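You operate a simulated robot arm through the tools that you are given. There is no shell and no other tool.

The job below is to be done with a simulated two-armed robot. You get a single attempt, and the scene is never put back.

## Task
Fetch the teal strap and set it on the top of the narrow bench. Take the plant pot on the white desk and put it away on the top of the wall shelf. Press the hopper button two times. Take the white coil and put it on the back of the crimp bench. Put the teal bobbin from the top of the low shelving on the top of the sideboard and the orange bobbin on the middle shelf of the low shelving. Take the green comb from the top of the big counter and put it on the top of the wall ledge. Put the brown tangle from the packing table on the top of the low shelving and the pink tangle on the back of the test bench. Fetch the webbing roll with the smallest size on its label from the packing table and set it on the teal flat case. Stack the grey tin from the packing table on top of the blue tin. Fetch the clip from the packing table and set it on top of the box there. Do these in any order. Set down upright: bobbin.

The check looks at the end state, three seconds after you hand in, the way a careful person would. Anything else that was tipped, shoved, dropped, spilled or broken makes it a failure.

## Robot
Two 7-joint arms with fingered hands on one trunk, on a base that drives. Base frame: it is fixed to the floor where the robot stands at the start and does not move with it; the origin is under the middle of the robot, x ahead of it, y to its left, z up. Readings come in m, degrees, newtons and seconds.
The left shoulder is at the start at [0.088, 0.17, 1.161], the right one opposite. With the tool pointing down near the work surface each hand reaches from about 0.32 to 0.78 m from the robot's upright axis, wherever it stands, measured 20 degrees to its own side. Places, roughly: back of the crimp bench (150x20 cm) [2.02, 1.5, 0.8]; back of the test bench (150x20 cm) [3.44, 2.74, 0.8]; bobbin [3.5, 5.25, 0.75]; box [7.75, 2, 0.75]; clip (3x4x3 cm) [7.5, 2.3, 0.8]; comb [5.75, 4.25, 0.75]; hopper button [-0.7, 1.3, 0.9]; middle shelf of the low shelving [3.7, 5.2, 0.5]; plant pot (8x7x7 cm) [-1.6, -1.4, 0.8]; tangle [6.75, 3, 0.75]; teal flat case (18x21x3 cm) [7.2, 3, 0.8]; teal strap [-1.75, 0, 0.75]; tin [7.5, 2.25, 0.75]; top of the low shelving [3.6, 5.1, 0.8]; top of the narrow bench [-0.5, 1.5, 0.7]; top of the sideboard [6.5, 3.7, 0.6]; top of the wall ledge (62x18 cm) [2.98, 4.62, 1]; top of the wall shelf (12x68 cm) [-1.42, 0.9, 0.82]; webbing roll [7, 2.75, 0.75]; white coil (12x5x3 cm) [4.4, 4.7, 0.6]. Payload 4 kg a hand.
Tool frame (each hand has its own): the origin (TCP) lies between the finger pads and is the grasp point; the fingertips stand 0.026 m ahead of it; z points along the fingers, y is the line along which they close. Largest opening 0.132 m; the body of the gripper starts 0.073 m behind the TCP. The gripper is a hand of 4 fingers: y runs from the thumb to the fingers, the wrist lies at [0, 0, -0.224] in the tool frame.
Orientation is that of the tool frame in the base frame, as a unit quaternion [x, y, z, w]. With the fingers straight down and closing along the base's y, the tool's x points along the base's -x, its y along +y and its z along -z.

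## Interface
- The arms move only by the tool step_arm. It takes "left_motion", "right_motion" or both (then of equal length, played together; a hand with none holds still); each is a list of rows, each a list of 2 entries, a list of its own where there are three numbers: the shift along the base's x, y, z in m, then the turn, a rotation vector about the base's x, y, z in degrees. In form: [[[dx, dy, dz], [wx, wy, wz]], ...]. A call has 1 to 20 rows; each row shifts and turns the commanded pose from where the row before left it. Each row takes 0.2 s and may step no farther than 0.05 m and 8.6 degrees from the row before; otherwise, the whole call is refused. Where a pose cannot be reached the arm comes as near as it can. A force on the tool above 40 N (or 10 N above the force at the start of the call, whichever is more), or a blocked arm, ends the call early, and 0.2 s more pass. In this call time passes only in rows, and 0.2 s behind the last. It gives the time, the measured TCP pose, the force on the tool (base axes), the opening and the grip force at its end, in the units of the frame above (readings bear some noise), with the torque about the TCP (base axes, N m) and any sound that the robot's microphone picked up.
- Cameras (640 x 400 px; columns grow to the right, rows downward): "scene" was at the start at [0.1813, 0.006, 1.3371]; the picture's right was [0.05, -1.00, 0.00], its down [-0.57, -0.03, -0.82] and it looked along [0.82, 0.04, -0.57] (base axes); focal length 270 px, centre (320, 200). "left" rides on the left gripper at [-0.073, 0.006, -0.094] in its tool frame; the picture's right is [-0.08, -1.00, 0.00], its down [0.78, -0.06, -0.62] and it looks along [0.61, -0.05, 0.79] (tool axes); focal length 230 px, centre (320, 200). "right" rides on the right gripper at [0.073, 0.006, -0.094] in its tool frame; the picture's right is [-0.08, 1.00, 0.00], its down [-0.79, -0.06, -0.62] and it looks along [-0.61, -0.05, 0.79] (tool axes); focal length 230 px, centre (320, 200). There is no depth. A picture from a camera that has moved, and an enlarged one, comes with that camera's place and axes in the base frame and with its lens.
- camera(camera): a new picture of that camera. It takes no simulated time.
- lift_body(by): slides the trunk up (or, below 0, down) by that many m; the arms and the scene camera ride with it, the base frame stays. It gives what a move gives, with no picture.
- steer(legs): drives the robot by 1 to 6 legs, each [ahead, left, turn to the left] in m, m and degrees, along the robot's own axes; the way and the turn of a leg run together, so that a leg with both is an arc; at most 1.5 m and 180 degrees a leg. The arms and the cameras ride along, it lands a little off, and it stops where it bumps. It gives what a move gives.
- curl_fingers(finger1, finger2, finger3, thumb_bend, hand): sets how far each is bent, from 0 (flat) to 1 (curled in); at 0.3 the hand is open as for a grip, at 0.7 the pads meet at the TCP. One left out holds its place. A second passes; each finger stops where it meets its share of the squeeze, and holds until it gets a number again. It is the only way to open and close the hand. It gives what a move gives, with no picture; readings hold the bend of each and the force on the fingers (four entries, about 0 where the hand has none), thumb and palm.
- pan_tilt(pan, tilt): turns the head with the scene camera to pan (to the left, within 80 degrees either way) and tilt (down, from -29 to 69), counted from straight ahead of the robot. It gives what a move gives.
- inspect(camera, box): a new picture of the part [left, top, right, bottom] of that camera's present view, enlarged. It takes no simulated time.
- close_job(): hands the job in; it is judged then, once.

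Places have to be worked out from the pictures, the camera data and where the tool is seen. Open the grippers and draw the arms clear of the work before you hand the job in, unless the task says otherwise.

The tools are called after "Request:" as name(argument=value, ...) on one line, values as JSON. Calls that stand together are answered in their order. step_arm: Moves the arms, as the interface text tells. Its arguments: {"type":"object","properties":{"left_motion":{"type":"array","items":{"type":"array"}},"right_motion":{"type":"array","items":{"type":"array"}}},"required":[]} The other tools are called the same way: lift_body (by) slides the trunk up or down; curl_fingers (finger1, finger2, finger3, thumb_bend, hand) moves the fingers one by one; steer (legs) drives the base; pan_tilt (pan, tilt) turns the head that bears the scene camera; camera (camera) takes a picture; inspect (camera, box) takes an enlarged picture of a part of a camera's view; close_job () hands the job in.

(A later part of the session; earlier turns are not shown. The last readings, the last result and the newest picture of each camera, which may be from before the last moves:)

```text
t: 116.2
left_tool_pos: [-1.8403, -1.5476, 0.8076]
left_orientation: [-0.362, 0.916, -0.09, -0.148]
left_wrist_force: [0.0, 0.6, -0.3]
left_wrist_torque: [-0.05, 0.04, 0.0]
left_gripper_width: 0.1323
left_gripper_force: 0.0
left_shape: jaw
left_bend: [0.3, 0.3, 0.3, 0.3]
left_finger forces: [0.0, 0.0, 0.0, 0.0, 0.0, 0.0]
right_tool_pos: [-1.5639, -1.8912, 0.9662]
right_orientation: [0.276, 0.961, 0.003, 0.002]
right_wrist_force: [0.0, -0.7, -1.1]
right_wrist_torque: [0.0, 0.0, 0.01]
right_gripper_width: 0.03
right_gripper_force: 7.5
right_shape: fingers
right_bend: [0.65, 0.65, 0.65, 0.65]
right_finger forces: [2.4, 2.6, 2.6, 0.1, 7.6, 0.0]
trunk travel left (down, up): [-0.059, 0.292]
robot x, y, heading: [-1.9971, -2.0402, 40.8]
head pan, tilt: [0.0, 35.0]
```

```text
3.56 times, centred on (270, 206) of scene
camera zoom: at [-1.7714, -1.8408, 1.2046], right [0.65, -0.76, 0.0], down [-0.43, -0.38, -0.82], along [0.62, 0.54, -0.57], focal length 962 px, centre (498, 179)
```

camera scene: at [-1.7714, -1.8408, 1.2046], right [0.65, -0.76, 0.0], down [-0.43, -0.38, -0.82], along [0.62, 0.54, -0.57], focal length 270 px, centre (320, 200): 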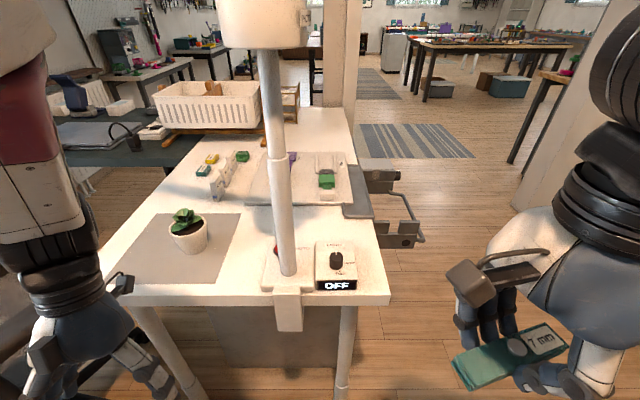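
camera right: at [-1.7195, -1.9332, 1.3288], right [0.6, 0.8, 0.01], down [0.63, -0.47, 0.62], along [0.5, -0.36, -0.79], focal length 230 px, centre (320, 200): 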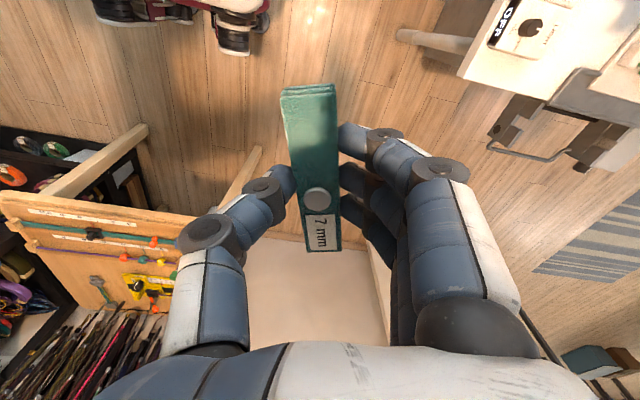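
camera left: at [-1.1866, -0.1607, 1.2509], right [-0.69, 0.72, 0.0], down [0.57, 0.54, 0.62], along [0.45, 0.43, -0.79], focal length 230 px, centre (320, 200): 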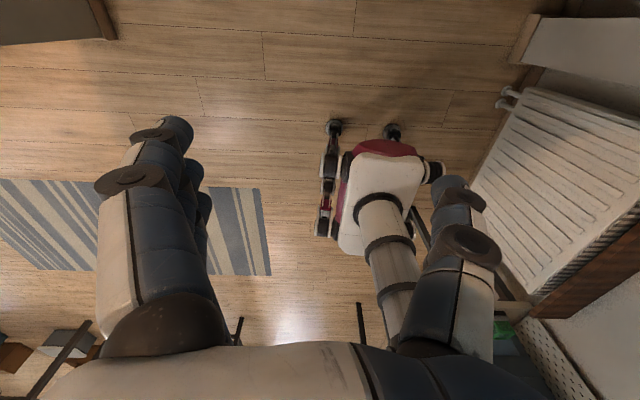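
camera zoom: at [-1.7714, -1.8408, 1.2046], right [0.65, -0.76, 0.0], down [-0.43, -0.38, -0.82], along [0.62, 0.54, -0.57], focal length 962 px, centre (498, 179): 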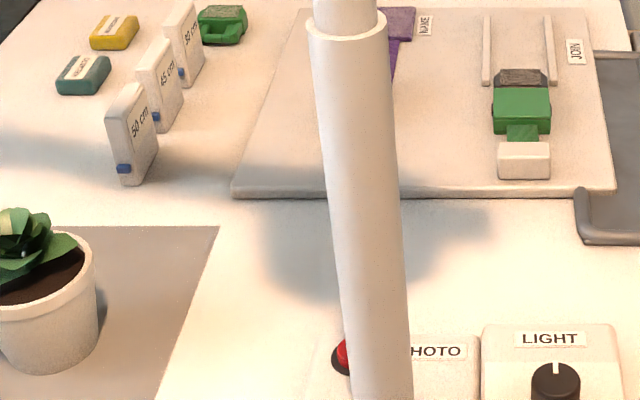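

Lowering folded the left arm to its limit and tilted the hand about 20°. I straighten the hand to vertical while raising it to z≈0.86, still short of the desk edge.

Request:
step_arm(left_motion=[[[0.008, 0.007, 0.02], [5.4, -4.1, 0]], [[0.008, 0.007, 0.02], [5.4, -4.1, 0]], [[0.008, 0.007, 0.015], [5.1, -3.9, 0]]])

Request:
camera(camera="scene")

Request:
camera(camera="left")

```text
t: 117.0
left_tool_pos: [-1.8241, -1.482, 0.8149]
left_orientation: [-0.386, 0.922, -0.027, 0.016]
left_wrist_force: [1.1, -0.1, -0.8]
left_wrist_torque: [0.02, -0.02, 0.03]
left_gripper_width: 0.1319
left_gripper_force: 0.1
left_shape: jaw
left_bend: [0.3, 0.3, 0.3, 0.3]
left_finger forces: [0.1, 0.1, 0.1, 0.1, 0.0, 0.0]
left hand out of reach, approached as far as the arm can: row 1, 2, 3
right_tool_pos: [-1.5638, -1.8921, 0.9648]
right_orientation: [0.276, 0.961, 0.005, 0.003]
right_wrist_force: [0.8, 0.5, 0.4]
right_wrist_torque: [0.02, 0.01, 0.0]
right_gripper_width: 0.0299
right_gripper_force: 7.9
right_shape: fingers
right_bend: [0.65, 0.65, 0.65, 0.65]
right_finger forces: [2.5, 2.6, 2.5, 0.0, 7.6, 0.0]
trunk travel left (down, up): [-0.059, 0.292]
robot x, y, heading: [-1.9976, -2.0412, 40.9]
head pan, tilt: [0.0, 35.0]
```

```text
taken
camera scene: at [-1.772, -1.8413, 1.2048], right [0.65, -0.76, 0.0], down [-0.43, -0.38, -0.82], along [0.62, 0.54, -0.57], focal length 270 px, centre (320, 200)
```

scene: 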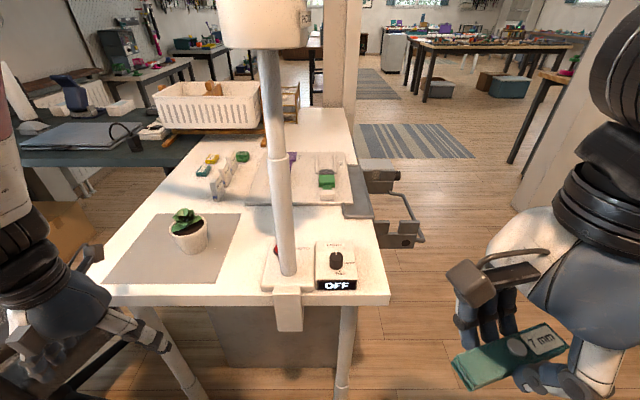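

```text
taken
camera left: at [-1.7814, -1.4224, 0.9073], right [0.76, -0.64, 0.06], down [-0.54, -0.58, 0.61], along [-0.36, -0.5, -0.79], focal length 230 px, centre (320, 200)
```

left: 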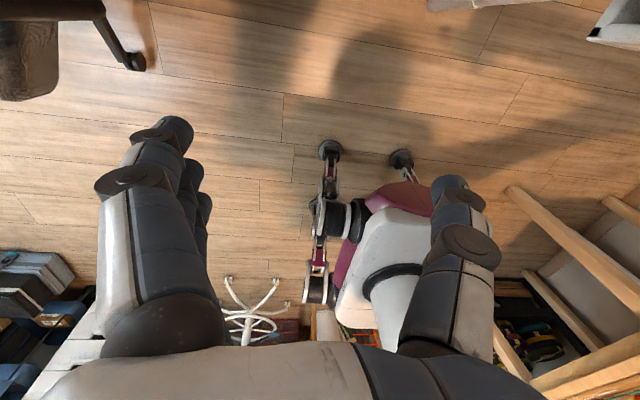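

The hand is vertical again, just off the desk's end. I raise it to about 0.85 before moving over the desk.

Request:
step_arm(left_motion=[[[0.01, 0.008, 0.025], [0, 0, 0]], [[0.01, 0.008, 0.02], [0, 0, 0]]])

```text
t: 117.7
left_tool_pos: [-1.8083, -1.4497, 0.8438]
left_orientation: [-0.387, 0.922, -0.027, 0.016]
left_wrist_force: [0.2, -0.2, 0.0]
left_wrist_torque: [0.0, 0.01, -0.01]
left_gripper_width: 0.132
left_gripper_force: 0.0
left_shape: jaw
left_bend: [0.3, 0.3, 0.3, 0.3]
left_finger forces: [0.1, 0.0, 0.0, 0.0, 0.1, 0.0]
left hand out of reach, approached as far as the arm can: row 1, 2
right_tool_pos: [-1.5641, -1.8925, 0.9659]
right_orientation: [0.277, 0.961, 0.005, 0.002]
right_wrist_force: [-0.9, -0.3, -0.8]
right_wrist_torque: [-0.02, 0.01, 0.0]
right_gripper_width: 0.0299
right_gripper_force: 7.6
right_shape: fingers
right_bend: [0.65, 0.65, 0.65, 0.65]
right_finger forces: [2.5, 2.5, 2.4, 0.0, 7.6, 0.1]
trunk travel left (down, up): [-0.059, 0.292]
robot x, y, heading: [-2.002, -2.0415, 40.8]
head pan, tilt: [0.0, 35.0]
```

Now at z 0.844. I correct the small tilt, align laterally with the pot, and slide forward partway to check.

Request:
step_arm(left_motion=[[[0.011, -0.013, 0.003], [1, 1.4, -2.4]], [[0.011, -0.013, 0.003], [1, 1.4, -2.4]], [[0.0304, 0.026, 0], [0, 0, 0]], [[0.0304, 0.026, 0], [0, 0, 0]]])

Request:
camera(camera="scene")

Request:
camera(camera="left")

```text
t: 118.7
left_tool_pos: [-1.7236, -1.4032, 0.8286]
left_orientation: [-0.326, 0.945, 0.027, -0.017]
left_wrist_force: [0.3, 0.3, -0.7]
left_wrist_torque: [-0.01, 0.02, 0.04]
left_gripper_width: 0.1319
left_gripper_force: 0.0
left_shape: jaw
left_bend: [0.3, 0.3, 0.3, 0.3]
left_finger forces: [0.2, 0.0, 0.0, 0.1, 0.1, 0.0]
left hand out of reach, approached as far as the arm can: row 1, 2
right_tool_pos: [-1.5634, -1.8911, 0.9644]
right_orientation: [0.276, 0.961, 0.004, 0.001]
right_wrist_force: [-0.8, -0.1, -0.2]
right_wrist_torque: [-0.01, -0.02, -0.03]
right_gripper_width: 0.0298
right_gripper_force: 7.7
right_shape: fingers
right_bend: [0.65, 0.65, 0.65, 0.65]
right_finger forces: [2.6, 2.5, 2.6, 0.0, 7.6, 0.0]
trunk travel left (down, up): [-0.059, 0.292]
robot x, y, heading: [-1.9986, -2.0407, 40.9]
head pan, tilt: [0.0, 35.0]
```

```text
taken
camera scene: at [-1.7708, -1.8403, 1.2041], right [0.65, -0.76, 0.0], down [-0.43, -0.38, -0.82], along [0.62, 0.54, -0.57], focal length 270 px, centre (320, 200)
```

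scene: 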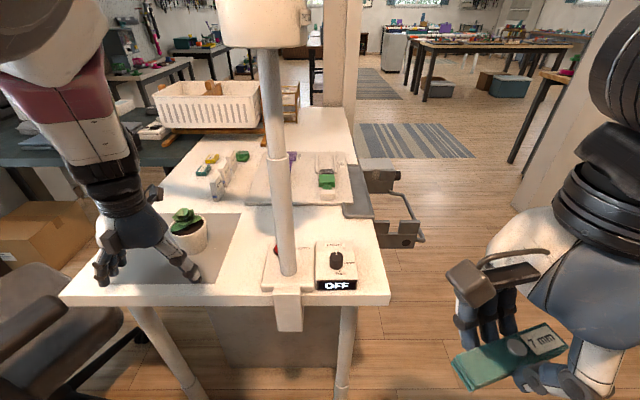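

```text
taken
camera left: at [-1.6628, -1.3559, 0.9213], right [0.67, -0.74, -0.06], down [-0.55, -0.56, 0.62], along [-0.49, -0.39, -0.78], focal length 230 px, centre (320, 200)
```

left: 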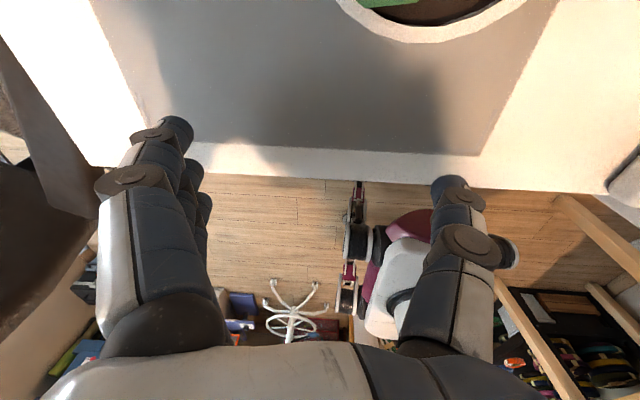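

The left camera shows the pot entering ahead but offset about 3.5 cm toward my right. I shift that way and level the hand before sliding on.

Request:
step_arm(left_motion=[[[0.012, -0.014, 0.006], [-1.1, -1.4, 0]], [[0.0115, -0.0135, 0.006], [-1.1, -1.4, 0]]])

Request:
camera(camera="left")

```text
t: 119.2
left_tool_pos: [-1.6995, -1.429, 0.843]
left_orientation: [-0.326, 0.945, 0.0, 0.001]
left_wrist_force: [0.1, 0.4, 0.3]
left_wrist_torque: [0.0, 0.01, 0.01]
left_gripper_width: 0.132
left_gripper_force: 0.2
left_shape: jaw
left_bend: [0.3, 0.3, 0.3, 0.3]
left_finger forces: [0.0, 0.0, 0.1, 0.0, 0.0, 0.1]
right_tool_pos: [-1.5639, -1.8919, 0.9659]
right_orientation: [0.276, 0.961, 0.005, 0.003]
right_wrist_force: [0.0, -0.5, 0.4]
right_wrist_torque: [0.0, -0.03, -0.02]
right_gripper_width: 0.0298
right_gripper_force: 8.1
right_shape: fingers
right_bend: [0.65, 0.65, 0.65, 0.65]
right_finger forces: [2.5, 2.4, 2.5, 0.0, 7.6, 0.0]
trunk travel left (down, up): [-0.059, 0.292]
robot x, y, heading: [-1.9966, -2.0396, 40.9]
head pan, tilt: [0.0, 35.0]
```

```text
taken
camera left: at [-1.6464, -1.3796, 0.9362], right [0.68, -0.74, 0.0], down [-0.58, -0.53, 0.61], along [-0.45, -0.42, -0.79], focal length 230 px, centre (320, 200)
```

left: 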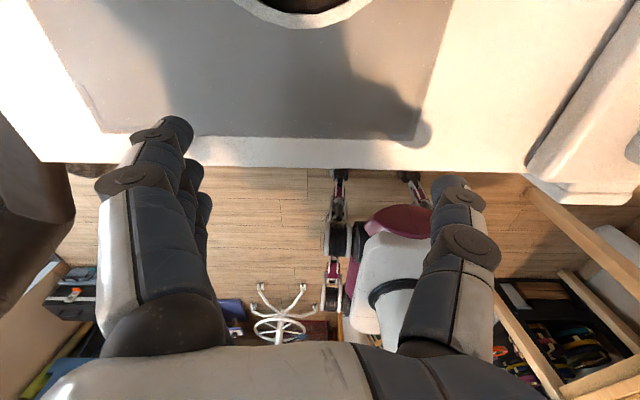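

The pot is now centered between the finger sides. I slide forward about 11 cm to bring it to the grasp point, watching the forces.

Request:
step_arm(left_motion=[[[0.0206, 0.0177, 0], [0, 0, 0]], [[0.0206, 0.0177, 0], [0, 0, 0]], [[0.0206, 0.0177, -0.004], [0, 0, 0]], [[0.0206, 0.0177, -0.004], [0, 0, 0]]])

Request:
camera(camera="left")

Request:
camera(camera="scene")

```text
t: 120.2
left_tool_pos: [-1.617, -1.3582, 0.8334]
left_orientation: [-0.327, 0.945, -0.001, 0.001]
left_wrist_force: [0.4, 0.6, 0.1]
left_wrist_torque: [0.01, 0.01, 0.01]
left_gripper_width: 0.132
left_gripper_force: 0.1
left_shape: jaw
left_bend: [0.3, 0.3, 0.3, 0.3]
left_finger forces: [0.0, 0.1, 0.0, 0.1, 0.1, 0.1]
right_tool_pos: [-1.5628, -1.8913, 0.964]
right_orientation: [0.276, 0.961, 0.004, 0.002]
right_wrist_force: [0.2, 0.6, -0.1]
right_wrist_torque: [0.01, 0.02, 0.01]
right_gripper_width: 0.0299
right_gripper_force: 7.6
right_shape: fingers
right_bend: [0.65, 0.65, 0.65, 0.65]
right_finger forces: [2.6, 2.4, 2.5, 0.1, 7.6, 0.0]
trunk travel left (down, up): [-0.059, 0.292]
robot x, y, heading: [-2.0001, -2.0423, 40.9]
head pan, tilt: [0.0, 35.0]
```

```text
taken
camera left: at [-1.563, -1.3071, 0.9273], right [0.68, -0.74, 0.0], down [-0.58, -0.53, 0.62], along [-0.45, -0.42, -0.79], focal length 230 px, centre (320, 200)
```

left: 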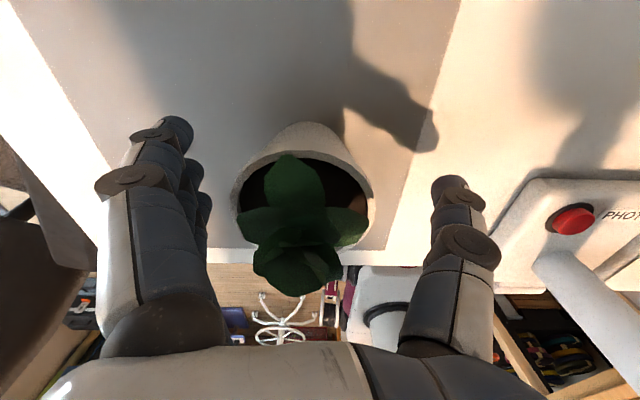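

```text
taken
camera scene: at [-1.7715, -1.8408, 1.2044], right [0.65, -0.76, 0.0], down [-0.43, -0.38, -0.82], along [0.62, 0.54, -0.57], focal length 270 px, centre (320, 200)
```

scene: 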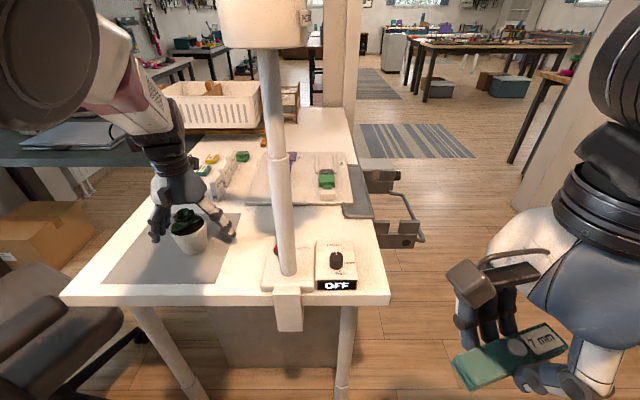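

The pot is centered in the open hand. I lower a little so the fingers hold the pot body, then close gently.

Request:
step_arm(left_motion=[[[-0.002, 0.004, -0.009], [0, 0, 0]], [[0, 0.002, -0.007], [0, 0, 0]]])

Request:
curl_fingers(hand="left", finger1=0.6, finger2=0.6, finger3=0.6, thumb_bend=0.6)

Request:
camera(camera="left")

Request:
camera(camera="scene")

```text
t: 120.8
left_tool_pos: [-1.6181, -1.3514, 0.8183]
left_orientation: [-0.326, 0.945, 0.0, 0.002]
left_wrist_force: [0.2, 0.6, -0.3]
left_wrist_torque: [-0.02, 0.0, 0.01]
left_gripper_width: 0.1319
left_gripper_force: 0.1
left_shape: jaw
left_bend: [0.3, 0.3, 0.3, 0.3]
left_finger forces: [0.0, 0.1, 0.0, 0.1, 0.1, 0.0]
right_tool_pos: [-1.5641, -1.8919, 0.9652]
right_orientation: [0.277, 0.961, 0.005, 0.002]
right_wrist_force: [-1.0, -0.4, 0.4]
right_wrist_torque: [-0.04, 0.0, 0.0]
right_gripper_width: 0.0301
right_gripper_force: 7.8
right_shape: fingers
right_bend: [0.65, 0.65, 0.65, 0.65]
right_finger forces: [2.5, 2.5, 2.4, 0.0, 7.7, 0.0]
trunk travel left (down, up): [-0.059, 0.292]
robot x, y, heading: [-2.0009, -2.0392, 40.7]
head pan, tilt: [0.0, 35.0]
```

```text
t: 121.8
left_tool_pos: [-1.6193, -1.3533, 0.8192]
left_orientation: [-0.327, 0.945, -0.001, 0.001]
left_wrist_force: [0.2, 0.6, -0.8]
left_wrist_torque: [0.03, 0.02, 0.0]
left_gripper_width: 0.0501
left_gripper_force: 9.5
left_shape: fingers
left_bend: [0.6, 0.53, 0.54, 0.56]
left_finger forces: [0.0, 4.9, 4.1, 0.0, 9.3, 0.0]
right_tool_pos: [-1.5634, -1.8914, 0.9658]
right_orientation: [0.276, 0.961, 0.005, 0.003]
right_wrist_force: [0.0, -0.7, 0.0]
right_wrist_torque: [0.03, 0.02, 0.04]
right_gripper_width: 0.0301
right_gripper_force: 7.9
right_shape: fingers
right_bend: [0.65, 0.65, 0.65, 0.65]
right_finger forces: [2.5, 2.5, 2.4, 0.0, 7.7, 0.0]
trunk travel left (down, up): [-0.059, 0.292]
robot x, y, heading: [-1.9999, -2.0407, 40.7]
head pan, tilt: [0.0, 35.0]
```

```text
taken
camera left: at [-1.5657, -1.3011, 0.9121], right [0.68, -0.74, 0.0], down [-0.58, -0.53, 0.61], along [-0.45, -0.42, -0.79], focal length 230 px, centre (320, 200)
```

left: 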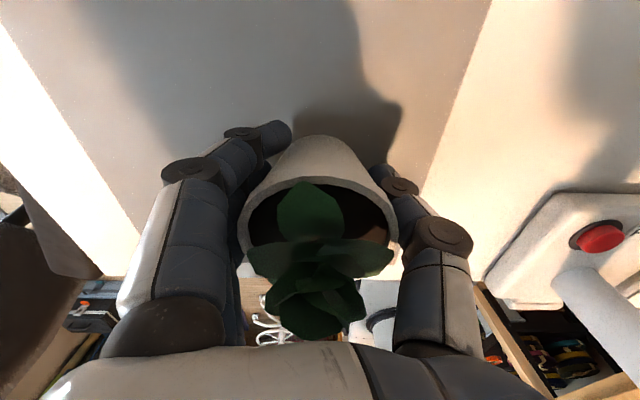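

```text
taken
camera scene: at [-1.7718, -1.8411, 1.2047], right [0.65, -0.76, 0.0], down [-0.43, -0.38, -0.82], along [0.62, 0.54, -0.57], focal length 270 px, centre (320, 200)
```

scene: 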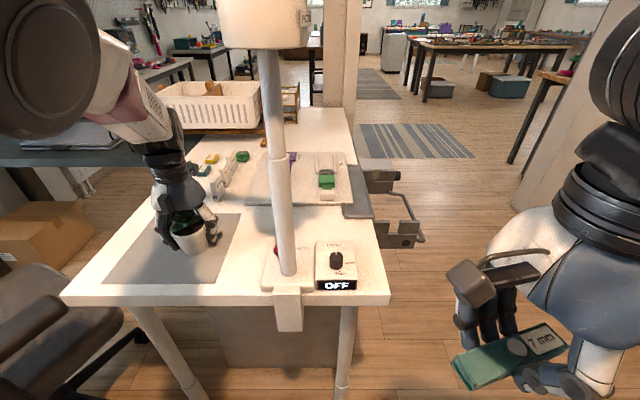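

Two fingers and the thumb hold the pot but the first finger passed in front; I reopen, back up 1.5 cm, and regrip centered.

Request:
curl_fingers(hand="left", finger1=0.36, finger2=0.36, finger3=0.36, thumb_bend=0.36)

Request:
step_arm(left_motion=[[[-0.0125, -0.0085, -0.002], [0, 0, 0]]])

Request:
curl_fingers(hand="left", finger1=0.6, finger2=0.6, finger3=0.6, thumb_bend=0.6)

Request:
camera(camera="left")

```text
t: 122.8
left_tool_pos: [-1.6194, -1.3523, 0.8196]
left_orientation: [-0.327, 0.945, -0.001, 0.001]
left_wrist_force: [-0.8, 0.8, 0.8]
left_wrist_torque: [-0.03, -0.02, -0.03]
left_gripper_width: 0.1161
left_gripper_force: 0.1
left_shape: fingers
left_bend: [0.36, 0.36, 0.36, 0.36]
left_finger forces: [0.0, 0.1, 0.0, 0.1, 0.0, 0.0]
right_tool_pos: [-1.5639, -1.8917, 0.964]
right_orientation: [0.276, 0.961, 0.004, 0.002]
right_wrist_force: [-0.1, 0.6, -0.1]
right_wrist_torque: [0.02, 0.01, -0.02]
right_gripper_width: 0.03
right_gripper_force: 7.7
right_shape: fingers
right_bend: [0.65, 0.65, 0.65, 0.65]
right_finger forces: [2.5, 2.5, 2.5, 0.0, 7.5, 0.1]
trunk travel left (down, up): [-0.059, 0.292]
robot x, y, heading: [-1.9986, -2.0429, 40.8]
head pan, tilt: [0.0, 35.0]
```

```text
t: 123.2
left_tool_pos: [-1.6315, -1.3599, 0.8173]
left_orientation: [-0.327, 0.945, -0.001, 0.002]
left_wrist_force: [-0.9, 0.3, 0.0]
left_wrist_torque: [0.0, -0.01, 0.0]
left_gripper_width: 0.1162
left_gripper_force: 0.0
left_shape: fingers
left_bend: [0.36, 0.36, 0.36, 0.36]
left_finger forces: [0.1, 0.0, 0.0, 0.0, 0.1, 0.1]
right_tool_pos: [-1.5641, -1.8919, 0.9657]
right_orientation: [0.277, 0.961, 0.005, 0.003]
right_wrist_force: [-0.2, -0.6, -0.1]
right_wrist_torque: [0.0, 0.0, -0.02]
right_gripper_width: 0.0299
right_gripper_force: 7.5
right_shape: fingers
right_bend: [0.65, 0.65, 0.65, 0.65]
right_finger forces: [2.4, 2.5, 2.6, 0.0, 7.5, 0.0]
trunk travel left (down, up): [-0.059, 0.292]
robot x, y, heading: [-2.0024, -2.0409, 40.6]
head pan, tilt: [0.0, 35.0]
```

```text
t: 124.2
left_tool_pos: [-1.6315, -1.3619, 0.8167]
left_orientation: [-0.327, 0.945, 0.0, 0.0]
left_wrist_force: [-0.3, 0.3, 0.1]
left_wrist_torque: [0.04, 0.02, 0.01]
left_gripper_width: 0.058
left_gripper_force: 9.2
left_shape: fingers
left_bend: [0.54, 0.53, 0.6, 0.56]
left_finger forces: [4.3, 4.9, 0.1, 0.0, 8.7, 0.1]
right_tool_pos: [-1.5638, -1.8917, 0.964]
right_orientation: [0.276, 0.961, 0.005, 0.003]
right_wrist_force: [1.1, 0.1, 0.3]
right_wrist_torque: [0.03, -0.02, 0.03]
right_gripper_width: 0.0298
right_gripper_force: 8.1
right_shape: fingers
right_bend: [0.65, 0.65, 0.65, 0.65]
right_finger forces: [2.5, 2.4, 2.4, 0.1, 7.6, 0.0]
trunk travel left (down, up): [-0.059, 0.292]
robot x, y, heading: [-1.9982, -2.0388, 41.0]
head pan, tilt: [0.0, 35.0]
```

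```text
taken
camera left: at [-1.5778, -1.3102, 0.91], right [0.68, -0.74, 0.0], down [-0.58, -0.53, 0.61], along [-0.45, -0.42, -0.79], focal length 230 px, centre (320, 200)
```

left: 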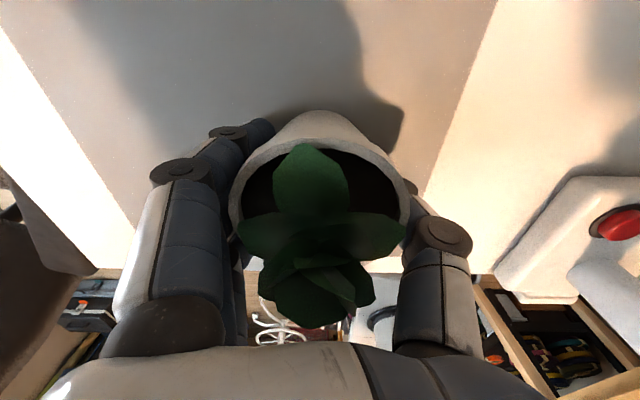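

Fingers 1 and 2 plus the thumb grip (9 N); I curl finger 3 until it meets the pot too, then lift slightly.

Request:
curl_fingers(hand="left", finger1=0.62, finger2=0.62, finger3=0.68, thumb_bend=0.62)

Request:
step_arm(left_motion=[[[0, 0, 0.01], [0, 0, 0]], [[0, 0, 0.02], [0, 0, 0]]])

Request:
camera(camera="left")

Request:
camera(camera="scene")

```text
t: 125.2
left_tool_pos: [-1.6318, -1.3609, 0.8175]
left_orientation: [-0.327, 0.945, -0.001, 0.001]
left_wrist_force: [-0.7, 0.2, 0.4]
left_wrist_torque: [-0.01, 0.04, -0.04]
left_gripper_width: 0.0575
left_gripper_force: 13.0
left_shape: fingers
left_bend: [0.55, 0.54, 0.64, 0.57]
left_finger forces: [5.1, 5.7, 2.6, 0.0, 12.2, 0.0]
right_tool_pos: [-1.5645, -1.8919, 0.9655]
right_orientation: [0.276, 0.961, 0.005, 0.002]
right_wrist_force: [0.0, 0.7, -0.1]
right_wrist_torque: [0.02, -0.01, 0.01]
right_gripper_width: 0.0299
right_gripper_force: 7.3
right_shape: fingers
right_bend: [0.65, 0.65, 0.65, 0.65]
right_finger forces: [2.5, 2.5, 2.5, 0.0, 7.6, 0.0]
trunk travel left (down, up): [-0.059, 0.292]
robot x, y, heading: [-1.9968, -2.0398, 40.9]
head pan, tilt: [0.0, 35.0]
```

```text
t: 125.8
left_tool_pos: [-1.6339, -1.3619, 0.848]
left_orientation: [-0.326, 0.945, 0.0, 0.002]
left_wrist_force: [0.7, -0.3, -1.6]
left_wrist_torque: [0.01, 0.03, -0.01]
left_gripper_width: 0.0574
left_gripper_force: 12.4
left_shape: fingers
left_bend: [0.55, 0.54, 0.64, 0.57]
left_finger forces: [5.0, 5.7, 2.5, 0.0, 12.2, 0.0]
right_tool_pos: [-1.5643, -1.8921, 0.9649]
right_orientation: [0.276, 0.961, 0.005, 0.002]
right_wrist_force: [-0.1, 0.0, 0.8]
right_wrist_torque: [-0.02, 0.01, 0.01]
right_gripper_width: 0.03
right_gripper_force: 7.8
right_shape: fingers
right_bend: [0.65, 0.65, 0.65, 0.65]
right_finger forces: [2.5, 2.5, 2.5, 0.0, 7.5, 0.0]
trunk travel left (down, up): [-0.059, 0.292]
robot x, y, heading: [-1.9988, -2.0443, 40.6]
head pan, tilt: [0.0, 35.0]
```

```text
taken
camera left: at [-1.5789, -1.3107, 0.9415], right [0.68, -0.74, 0.0], down [-0.58, -0.53, 0.61], along [-0.45, -0.42, -0.79], focal length 230 px, centre (320, 200)
```

left: 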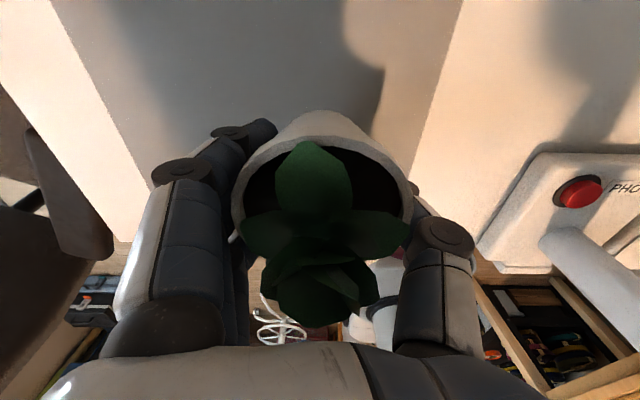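

```text
taken
camera scene: at [-1.7722, -1.8415, 1.2049], right [0.65, -0.76, 0.0], down [-0.43, -0.37, -0.82], along [0.62, 0.54, -0.57], focal length 270 px, centre (320, 200)
```

scene: 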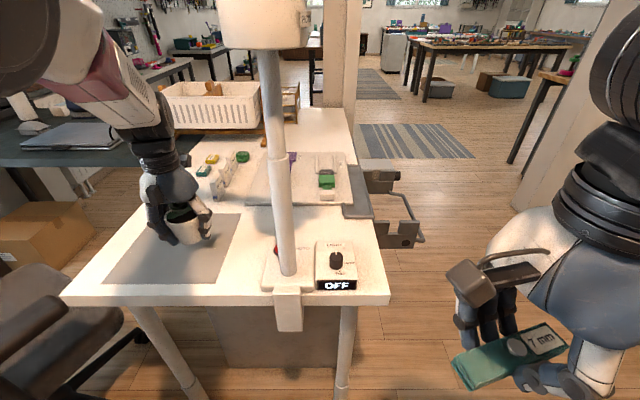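

The pot is lifted cleanly and upright. I back straight out from under the lamp, then raise the trunk for travelling.

Request:
steer(legs=[[-0.3, 0, 0]])

Request:
lift_body(by=0.25)

Request:
camera(camera="left")

Request:
camera(camera="scene")

```text
t: 127.9
left_tool_pos: [-1.8539, -1.5525, 0.8465]
left_orientation: [-0.327, 0.945, 0.0, 0.001]
left_wrist_force: [0.5, -1.0, -2.4]
left_wrist_torque: [0.0, 0.03, 0.01]
left_gripper_width: 0.0576
left_gripper_force: 12.6
left_shape: fingers
left_bend: [0.55, 0.54, 0.64, 0.57]
left_finger forces: [5.1, 5.6, 2.6, 0.1, 12.1, 0.0]
right_tool_pos: [-1.7848, -2.0827, 0.9653]
right_orientation: [0.277, 0.961, 0.004, 0.002]
right_wrist_force: [-1.4, 0.0, 0.0]
right_wrist_torque: [0.01, 0.01, -0.01]
right_gripper_width: 0.0299
right_gripper_force: 7.6
right_shape: fingers
right_bend: [0.65, 0.65, 0.65, 0.65]
right_finger forces: [2.5, 2.5, 2.5, 0.0, 7.6, 0.0]
trunk travel left (down, up): [-0.059, 0.292]
robot x, y, heading: [-2.2195, -2.2322, 40.7]
head pan, tilt: [0.0, 35.0]
```

```text
t: 130.4
left_tool_pos: [-1.8546, -1.5523, 1.1243]
left_orientation: [-0.327, 0.945, 0.007, 0.019]
left_wrist_force: [0.2, 0.5, -2.1]
left_wrist_torque: [0.0, -0.03, -0.01]
left_gripper_width: 0.0574
left_gripper_force: 12.5
left_shape: fingers
left_bend: [0.55, 0.54, 0.64, 0.57]
left_finger forces: [5.1, 5.5, 2.6, 0.0, 12.0, 0.0]
right_tool_pos: [-1.7845, -2.0826, 1.2153]
right_orientation: [0.277, 0.961, 0.004, 0.001]
right_wrist_force: [0.6, 0.6, -0.3]
right_wrist_torque: [-0.01, -0.03, 0.03]
right_gripper_width: 0.03
right_gripper_force: 7.7
right_shape: fingers
right_bend: [0.65, 0.65, 0.65, 0.65]
right_finger forces: [2.4, 2.6, 2.5, 0.0, 7.5, 0.1]
trunk travel left (down, up): [-0.309, 0.042]
robot x, y, heading: [-2.2203, -2.2307, 41.1]
head pan, tilt: [0.0, 35.0]
```

```text
taken
camera left: at [-1.8042, -1.5054, 1.2199], right [0.68, -0.74, 0.0], down [-0.6, -0.55, 0.58], along [-0.43, -0.4, -0.81], focal length 230 px, centre (320, 200)
```

left: 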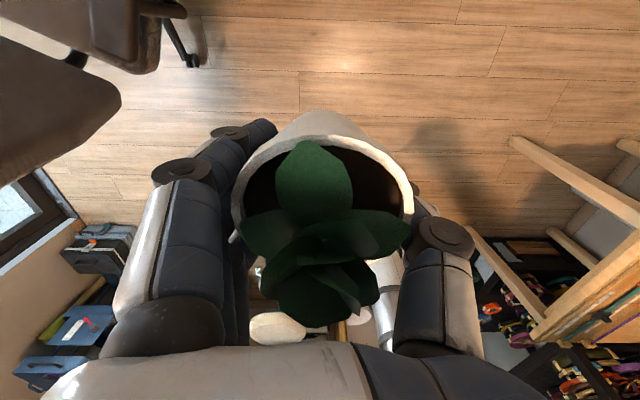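

```text
taken
camera scene: at [-2.1231, -2.1442, 1.4731], right [0.65, -0.76, 0.0], down [-0.43, -0.38, -0.82], along [0.62, 0.53, -0.57], focal length 270 px, centre (320, 200)
```

scene: 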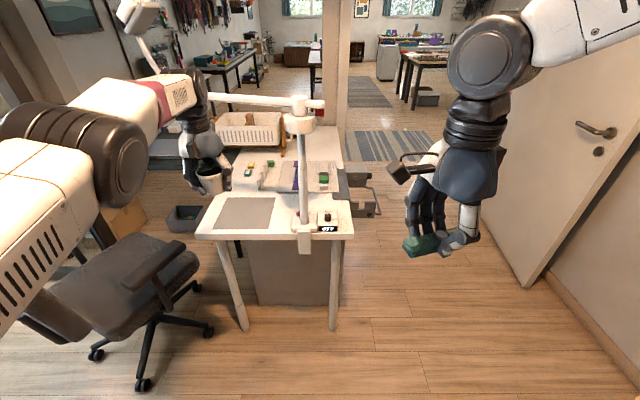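

I pull the left hand in (pot stays level), then sidestep right and go forward along the passage.

Request:
step_arm(left_motion=[[[-0.03, -0.026, 0.005], [0, 0, 0]], [[-0.03, -0.026, 0.005], [0, 0, 0]], [[-0.03, -0.026, 0.005], [0, 0, 0]], [[-0.03, -0.026, 0.005], [0, 0, 0]], [[-0.03, -0.026, 0.005], [0, 0, 0]], [[-0.03, -0.026, 0], [0, 0, 0]]])

Request:
steer(legs=[[0, -0.5, 0]])

Request:
camera(camera="scene")

```text
t: 131.8
left_tool_pos: [-2.0341, -1.7107, 1.1502]
left_orientation: [-0.326, 0.945, 0.007, 0.02]
left_wrist_force: [-0.1, 0.7, -1.3]
left_wrist_torque: [-0.01, 0.0, -0.02]
left_gripper_width: 0.0573
left_gripper_force: 12.3
left_shape: fingers
left_bend: [0.55, 0.54, 0.64, 0.57]
left_finger forces: [5.1, 5.5, 2.6, 0.0, 11.7, 0.1]
right_tool_pos: [-1.7864, -2.0836, 1.2161]
right_orientation: [0.277, 0.961, 0.005, 0.002]
right_wrist_force: [0.1, -0.3, -0.2]
right_wrist_torque: [-0.01, -0.02, 0.03]
right_gripper_width: 0.03
right_gripper_force: 7.7
right_shape: fingers
right_bend: [0.65, 0.65, 0.65, 0.65]
right_finger forces: [2.5, 2.5, 2.5, 0.1, 7.4, 0.1]
trunk travel left (down, up): [-0.309, 0.042]
robot x, y, heading: [-2.217, -2.2283, 40.8]
head pan, tilt: [0.0, 35.0]
```

```text
t: 136.7
left_tool_pos: [-1.7102, -2.0886, 1.1487]
left_orientation: [-0.329, 0.944, 0.008, 0.018]
left_wrist_force: [-0.1, 0.4, -2.1]
left_wrist_torque: [-0.02, 0.0, 0.01]
left_gripper_width: 0.0573
left_gripper_force: 12.7
left_shape: fingers
left_bend: [0.55, 0.54, 0.64, 0.57]
left_finger forces: [5.1, 5.4, 2.5, 0.0, 11.8, 0.1]
right_tool_pos: [-1.4567, -2.4595, 1.2149]
right_orientation: [0.274, 0.962, 0.005, 0.002]
right_wrist_force: [-0.2, -0.3, -0.5]
right_wrist_torque: [0.0, 0.02, -0.01]
right_gripper_width: 0.0298
right_gripper_force: 6.8
right_shape: fingers
right_bend: [0.65, 0.65, 0.65, 0.65]
right_finger forces: [2.5, 2.5, 2.6, 0.0, 7.6, 0.0]
trunk travel left (down, up): [-0.309, 0.042]
robot x, y, heading: [-1.8928, -2.6087, 41.3]
head pan, tilt: [0.0, 35.0]
```

```text
taken
camera scene: at [-1.7955, -2.5226, 1.4733], right [0.66, -0.75, 0.0], down [-0.43, -0.38, -0.82], along [0.62, 0.54, -0.57], focal length 270 px, centre (320, 200)
```

scene: 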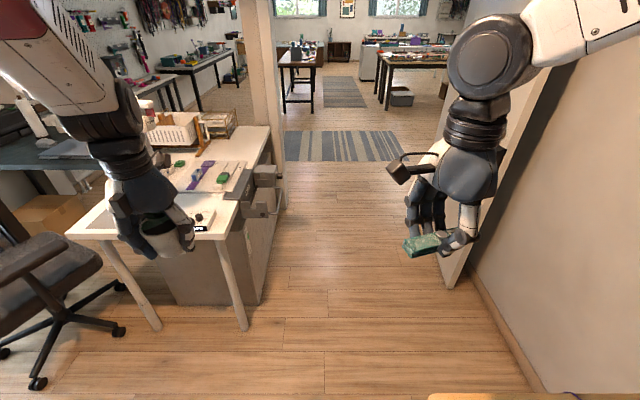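

The way forward along the passage is clear. I drive through it, shifting right to keep the left arm off the lamp and dispenser.

Request:
steer(legs=[[0.55, -0.17, 0], [0.6, -0.13, 0], [1.5, 0, 0], [0.5, 0.1, 0]])

Request:
camera(camera="scene")

```text
t: 139.1
left_tool_pos: [-1.4026, -1.8801, 1.1458]
left_orientation: [-0.324, 0.946, 0.006, 0.016]
left_wrist_force: [1.1, 0.4, -2.9]
left_wrist_torque: [-0.09, 0.09, -0.02]
left_gripper_width: 0.0574
left_gripper_force: 12.4
left_shape: fingers
left_bend: [0.55, 0.54, 0.64, 0.57]
left_finger forces: [5.3, 5.5, 2.4, 0.0, 11.6, 0.0]
right_tool_pos: [-1.154, -2.2558, 1.2132]
right_orientation: [0.28, 0.96, 0.001, 0.0]
right_wrist_force: [0.5, 1.6, -1.0]
right_wrist_torque: [-0.04, 0.1, 0.02]
right_gripper_width: 0.03
right_gripper_force: 7.6
right_shape: fingers
right_bend: [0.65, 0.65, 0.65, 0.65]
right_finger forces: [2.5, 2.5, 2.6, 0.0, 7.6, 0.0]
trunk travel left (down, up): [-0.309, 0.042]
robot x, y, heading: [-1.5935, -2.4019, 40.6]
head pan, tilt: [0.0, 35.0]
stopped in leg 1: the robot was blocked; the commanded pose is now the measured one
```

```text
taken
camera scene: at [-1.4912, -2.314, 1.4723], right [0.65, -0.76, 0.0], down [-0.44, -0.38, -0.82], along [0.62, 0.53, -0.58], focal length 270 px, centre (320, 200)
```

scene: 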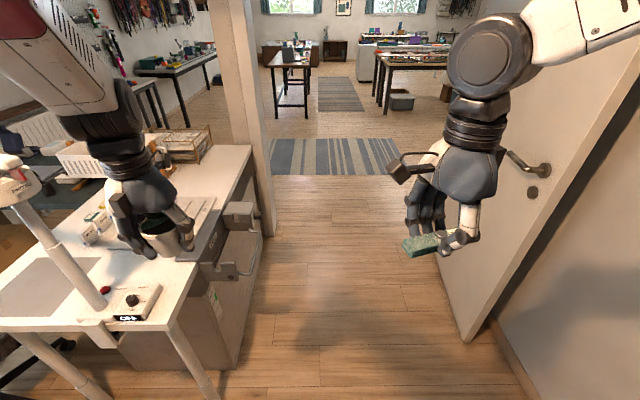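

The base was blocked around the gap between table and desk. I look with the hand cameras to see what it touched.

Request:
camera(camera="left")

Request:
camera(camera="right")

Request:
pan_tilt(pan=-70, tilt=55)

Request:
camera(camera="scene")

Request:
pan_tilt(pan=60, tilt=45)

Request:
camera(camera="scene")

```text
taken
camera left: at [-1.3499, -1.8327, 1.2423], right [0.67, -0.74, 0.0], down [-0.6, -0.54, 0.59], along [-0.44, -0.4, -0.81], focal length 230 px, centre (320, 200)
```

left: 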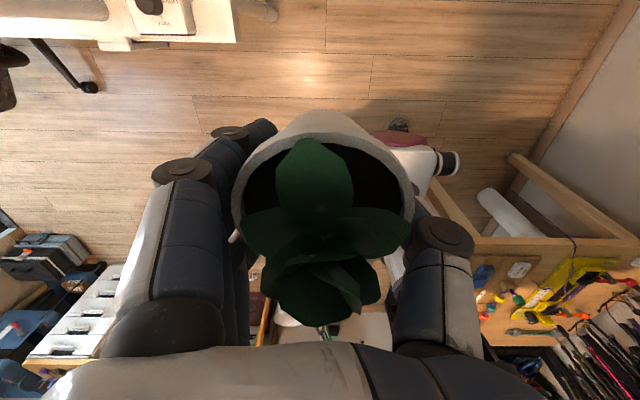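

```text
taken
camera right: at [-1.2114, -2.2112, 1.3064], right [0.6, 0.8, 0.0], down [0.63, -0.48, 0.62], along [0.49, -0.37, -0.79], focal length 230 px, centre (320, 200)
```

right: 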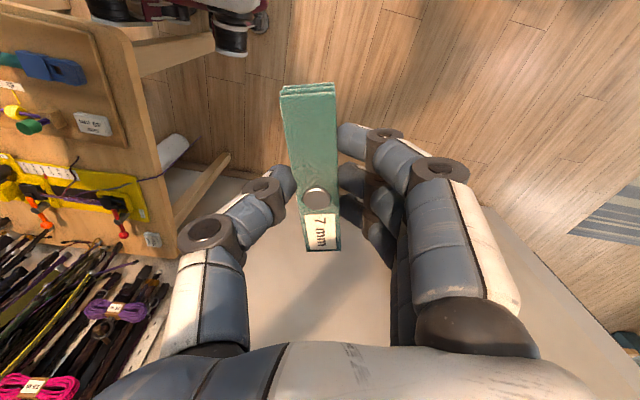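

```text
t: 140.5
left_tool_pos: [-1.4069, -1.8843, 1.1494]
left_orientation: [-0.324, 0.946, 0.006, 0.019]
left_wrist_force: [-0.7, 0.9, -1.5]
left_wrist_torque: [-0.01, 0.0, -0.05]
left_gripper_width: 0.0576
left_gripper_force: 12.7
left_shape: fingers
left_bend: [0.55, 0.54, 0.64, 0.57]
left_finger forces: [5.2, 5.5, 2.4, 0.1, 11.7, 0.1]
right_tool_pos: [-1.1596, -2.2591, 1.2151]
right_orientation: [0.28, 0.96, 0.004, 0.002]
right_wrist_force: [-0.2, -0.4, -0.2]
right_wrist_torque: [-0.02, -0.02, -0.01]
right_gripper_width: 0.0302
right_gripper_force: 7.9
right_shape: fingers
right_bend: [0.65, 0.65, 0.65, 0.65]
right_finger forces: [2.4, 2.5, 2.7, 0.0, 7.7, 0.0]
trunk travel left (down, up): [-0.309, 0.042]
robot x, y, heading: [-1.5932, -2.4017, 40.2]
head pan, tilt: [-70.0, 55.0]
```

```text
taken
camera scene: at [-1.5018, -2.4116, 1.445], right [-0.49, -0.87, 0.0], down [-0.71, 0.4, -0.57], along [0.5, -0.28, -0.82], focal length 270 px, centre (320, 200)
```

scene: 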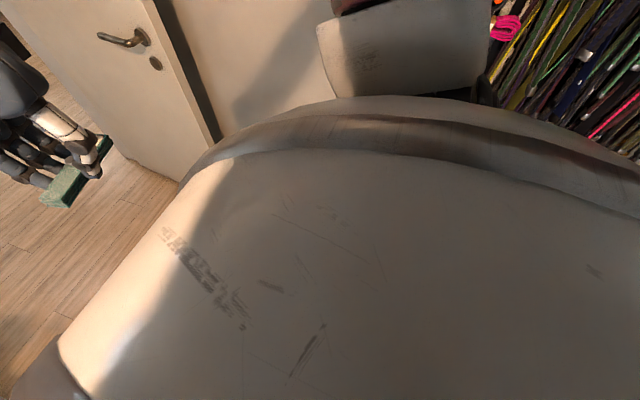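

```text
t: 142.6
left_tool_pos: [-1.4073, -1.8852, 1.1506]
left_orientation: [-0.324, 0.946, 0.006, 0.019]
left_wrist_force: [-0.4, 0.2, -2.2]
left_wrist_torque: [-0.02, 0.01, 0.03]
left_gripper_width: 0.0571
left_gripper_force: 12.5
left_shape: fingers
left_bend: [0.55, 0.54, 0.64, 0.57]
left_finger forces: [5.3, 5.5, 2.7, 0.0, 11.7, 0.0]
right_tool_pos: [-1.1601, -2.2584, 1.2145]
right_orientation: [0.28, 0.96, 0.005, 0.002]
right_wrist_force: [0.7, 0.3, -0.6]
right_wrist_torque: [0.02, -0.01, -0.01]
right_gripper_width: 0.03
right_gripper_force: 7.6
right_shape: fingers
right_bend: [0.65, 0.65, 0.65, 0.65]
right_finger forces: [2.4, 2.4, 2.6, 0.1, 7.6, 0.1]
trunk travel left (down, up): [-0.309, 0.042]
robot x, y, heading: [-1.5959, -2.403, 40.4]
head pan, tilt: [60.0, 45.0]
```

```text
taken
camera scene: at [-1.5795, -2.2964, 1.4584], right [0.98, 0.18, 0.0], down [0.13, -0.7, -0.71], along [-0.13, 0.7, -0.71], focal length 270 px, centre (320, 200)
```

scene: 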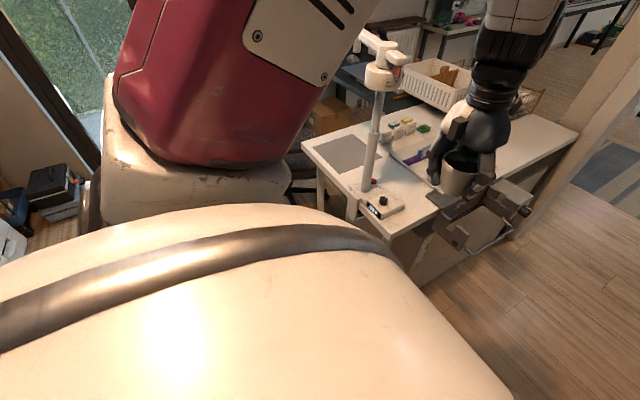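

The base's right side caught the wooden table's leg; nothing seems disturbed. I shift left away from it, go forward past the table corner, then ease right.

Request:
steer(legs=[[-0.02, 0.11, 0.6], [0.28, 0.0, 0]])

Request:
camera(camera="left")

Request:
camera(camera="right")

```text
t: 145.8
left_tool_pos: [-1.2887, -1.6256, 1.1491]
left_orientation: [-0.33, 0.944, 0.007, 0.02]
left_wrist_force: [-0.3, 0.1, -1.7]
left_wrist_torque: [-0.03, 0.0, -0.05]
left_gripper_width: 0.0573
left_gripper_force: 12.6
left_shape: fingers
left_bend: [0.55, 0.54, 0.64, 0.57]
left_finger forces: [5.4, 5.5, 2.6, 0.0, 11.6, 0.0]
right_tool_pos: [-1.0371, -1.9961, 1.2157]
right_orientation: [0.274, 0.962, 0.004, 0.002]
right_wrist_force: [0.4, 0.7, -1.2]
right_wrist_torque: [-0.01, 0.0, 0.0]
right_gripper_width: 0.03
right_gripper_force: 8.0
right_shape: fingers
right_bend: [0.65, 0.65, 0.65, 0.65]
right_finger forces: [2.5, 2.5, 2.6, 0.0, 7.5, 0.0]
trunk travel left (down, up): [-0.309, 0.042]
robot x, y, heading: [-1.4704, -2.151, 41.1]
head pan, tilt: [60.0, 45.0]
```

```text
taken
camera left: at [-1.2388, -1.5772, 1.2461], right [0.68, -0.73, 0.0], down [-0.59, -0.55, 0.58], along [-0.43, -0.4, -0.81], focal length 230 px, centre (320, 200)
```

left: 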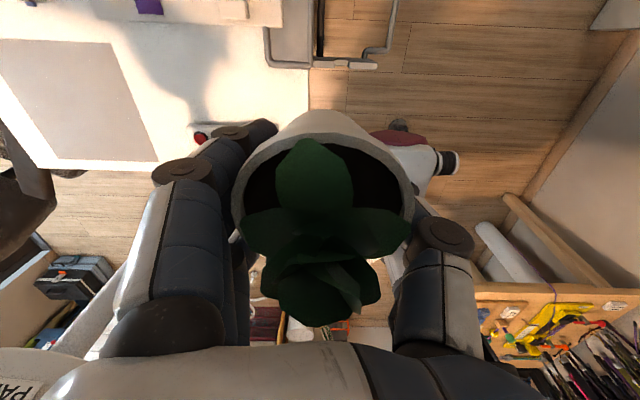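

```text
taken
camera right: at [-1.0951, -1.954, 1.3093], right [0.59, 0.81, 0.01], down [0.63, -0.47, 0.62], along [0.5, -0.36, -0.79], focal length 230 px, centre (320, 200)
```

right: 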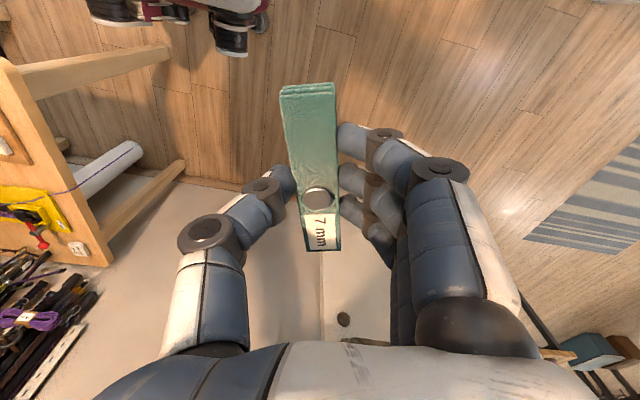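

The left elbow may be close to the lamp joint now; I check with the head camera before moving.

Request:
camera(camera="scene")

```text
taken
camera scene: at [-1.456, -2.0397, 1.4584], right [0.98, 0.2, 0.0], down [0.14, -0.69, -0.71], along [-0.14, 0.69, -0.71], focal length 270 px, centre (320, 200)
```

scene: 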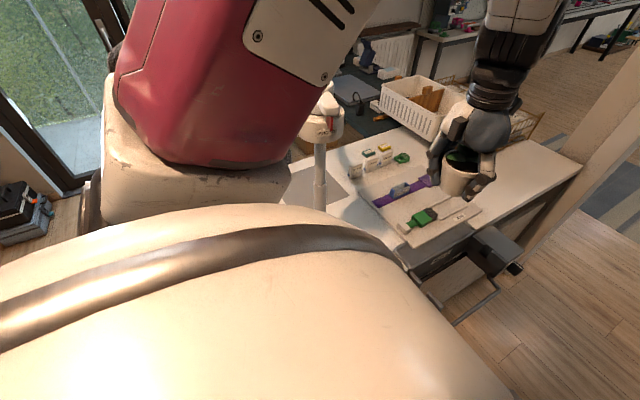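

The lamp joint sits just beyond the left arm, so I shift right first (now clear of the table), then continue forward.

Request:
steer(legs=[[0.06, -0.15, 0], [0.5, -0.17, 0]])

Request:
pan_tilt(pan=0, tilt=35)

Request:
camera(camera="scene")

```text
t: 150.4
left_tool_pos: [-0.6577, -1.4974, 1.1502]
left_orientation: [-0.332, 0.943, 0.007, 0.019]
left_wrist_force: [0.0, 0.1, -2.0]
left_wrist_torque: [0.0, 0.01, -0.01]
left_gripper_width: 0.0573
left_gripper_force: 12.1
left_shape: fingers
left_bend: [0.55, 0.54, 0.64, 0.57]
left_finger forces: [5.2, 5.5, 2.6, 0.1, 11.7, 0.1]
right_tool_pos: [-0.4042, -1.8688, 1.2162]
right_orientation: [0.273, 0.962, 0.005, 0.002]
right_wrist_force: [0.4, -0.6, -0.3]
right_wrist_torque: [0.02, 0.0, -0.01]
right_gripper_width: 0.0299
right_gripper_force: 7.7
right_shape: fingers
right_bend: [0.65, 0.65, 0.65, 0.65]
right_finger forces: [2.5, 2.4, 2.6, 0.1, 7.5, 0.1]
trunk travel left (down, up): [-0.309, 0.042]
robot x, y, heading: [-0.8395, -2.0187, 41.3]
head pan, tilt: [60.0, 45.0]
```

```text
t: 151.7
left_tool_pos: [-0.6585, -1.4972, 1.1498]
left_orientation: [-0.331, 0.943, 0.006, 0.019]
left_wrist_force: [0.6, 0.6, -2.3]
left_wrist_torque: [-0.03, 0.02, 0.0]
left_gripper_width: 0.0574
left_gripper_force: 12.7
left_shape: fingers
left_bend: [0.55, 0.54, 0.64, 0.57]
left_finger forces: [5.3, 5.5, 2.6, 0.1, 11.8, 0.0]
right_tool_pos: [-0.4041, -1.8669, 1.2159]
right_orientation: [0.272, 0.962, 0.004, 0.002]
right_wrist_force: [-0.3, 0.9, 0.1]
right_wrist_torque: [-0.02, 0.0, -0.01]
right_gripper_width: 0.0299
right_gripper_force: 7.6
right_shape: fingers
right_bend: [0.65, 0.65, 0.65, 0.65]
right_finger forces: [2.4, 2.5, 2.6, 0.0, 7.5, 0.0]
trunk travel left (down, up): [-0.309, 0.042]
robot x, y, heading: [-0.8352, -2.0188, 41.5]
head pan, tilt: [0.0, 35.0]
```

```text
taken
camera scene: at [-0.7419, -1.933, 1.4732], right [0.66, -0.75, 0.0], down [-0.43, -0.38, -0.82], along [0.61, 0.54, -0.57], focal length 270 px, centre (320, 200)
```

scene: 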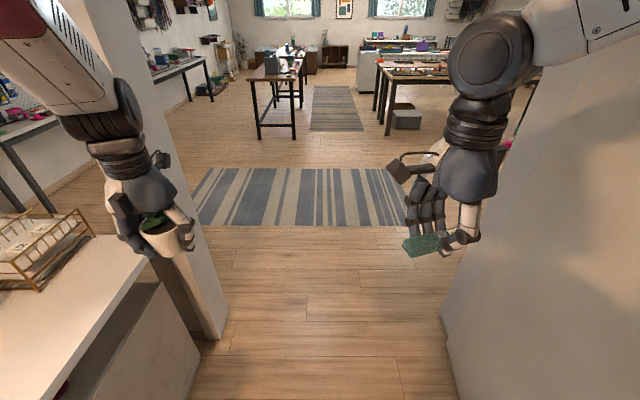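

The passage ahead is clear. I drive out, turn left to face the radiator wall, and move up toward the wall shelf.

Request:
steer(legs=[[1.45, 0, -0.8], [0.5, 0, 0], [0, 0, 89.5], [1.45, 0.3, 0]])

Request:
camera(camera="scene")

```text
t: 172.1
left_tool_pos: [-1.0151, 0.3833, 1.1502]
left_orientation: [0.892, -0.451, -0.017, -0.009]
left_wrist_force: [-1.2, -0.4, -1.9]
left_wrist_torque: [0.01, 0.01, 0.01]
left_gripper_width: 0.0569
left_gripper_force: 12.2
left_shape: fingers
left_bend: [0.55, 0.55, 0.65, 0.57]
left_finger forces: [5.1, 5.4, 2.5, 0.1, 11.2, 0.0]
right_tool_pos: [-0.6338, 0.6233, 1.2152]
right_orientation: [-0.471, 0.882, 0.006, -0.001]
right_wrist_force: [0.6, 0.0, 0.2]
right_wrist_torque: [-0.01, 0.0, 0.0]
right_gripper_width: 0.0299
right_gripper_force: 7.9
right_shape: fingers
right_bend: [0.65, 0.65, 0.65, 0.65]
right_finger forces: [2.5, 2.4, 2.6, 0.0, 7.6, 0.0]
trunk travel left (down, up): [-0.309, 0.042]
robot x, y, heading: [-0.4987, 0.1868, 129.1]
head pan, tilt: [0.0, 35.0]
```

```text
taken
camera scene: at [-0.5811, 0.2856, 1.4732], right [0.78, 0.63, 0.0], down [0.36, -0.44, -0.82], along [-0.52, 0.64, -0.57], focal length 270 px, centre (320, 200)
```

scene: 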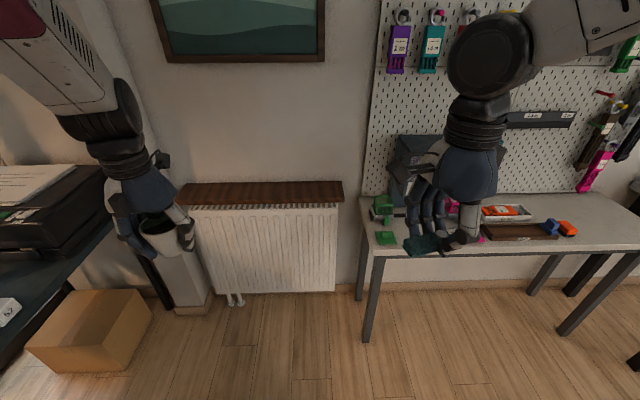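

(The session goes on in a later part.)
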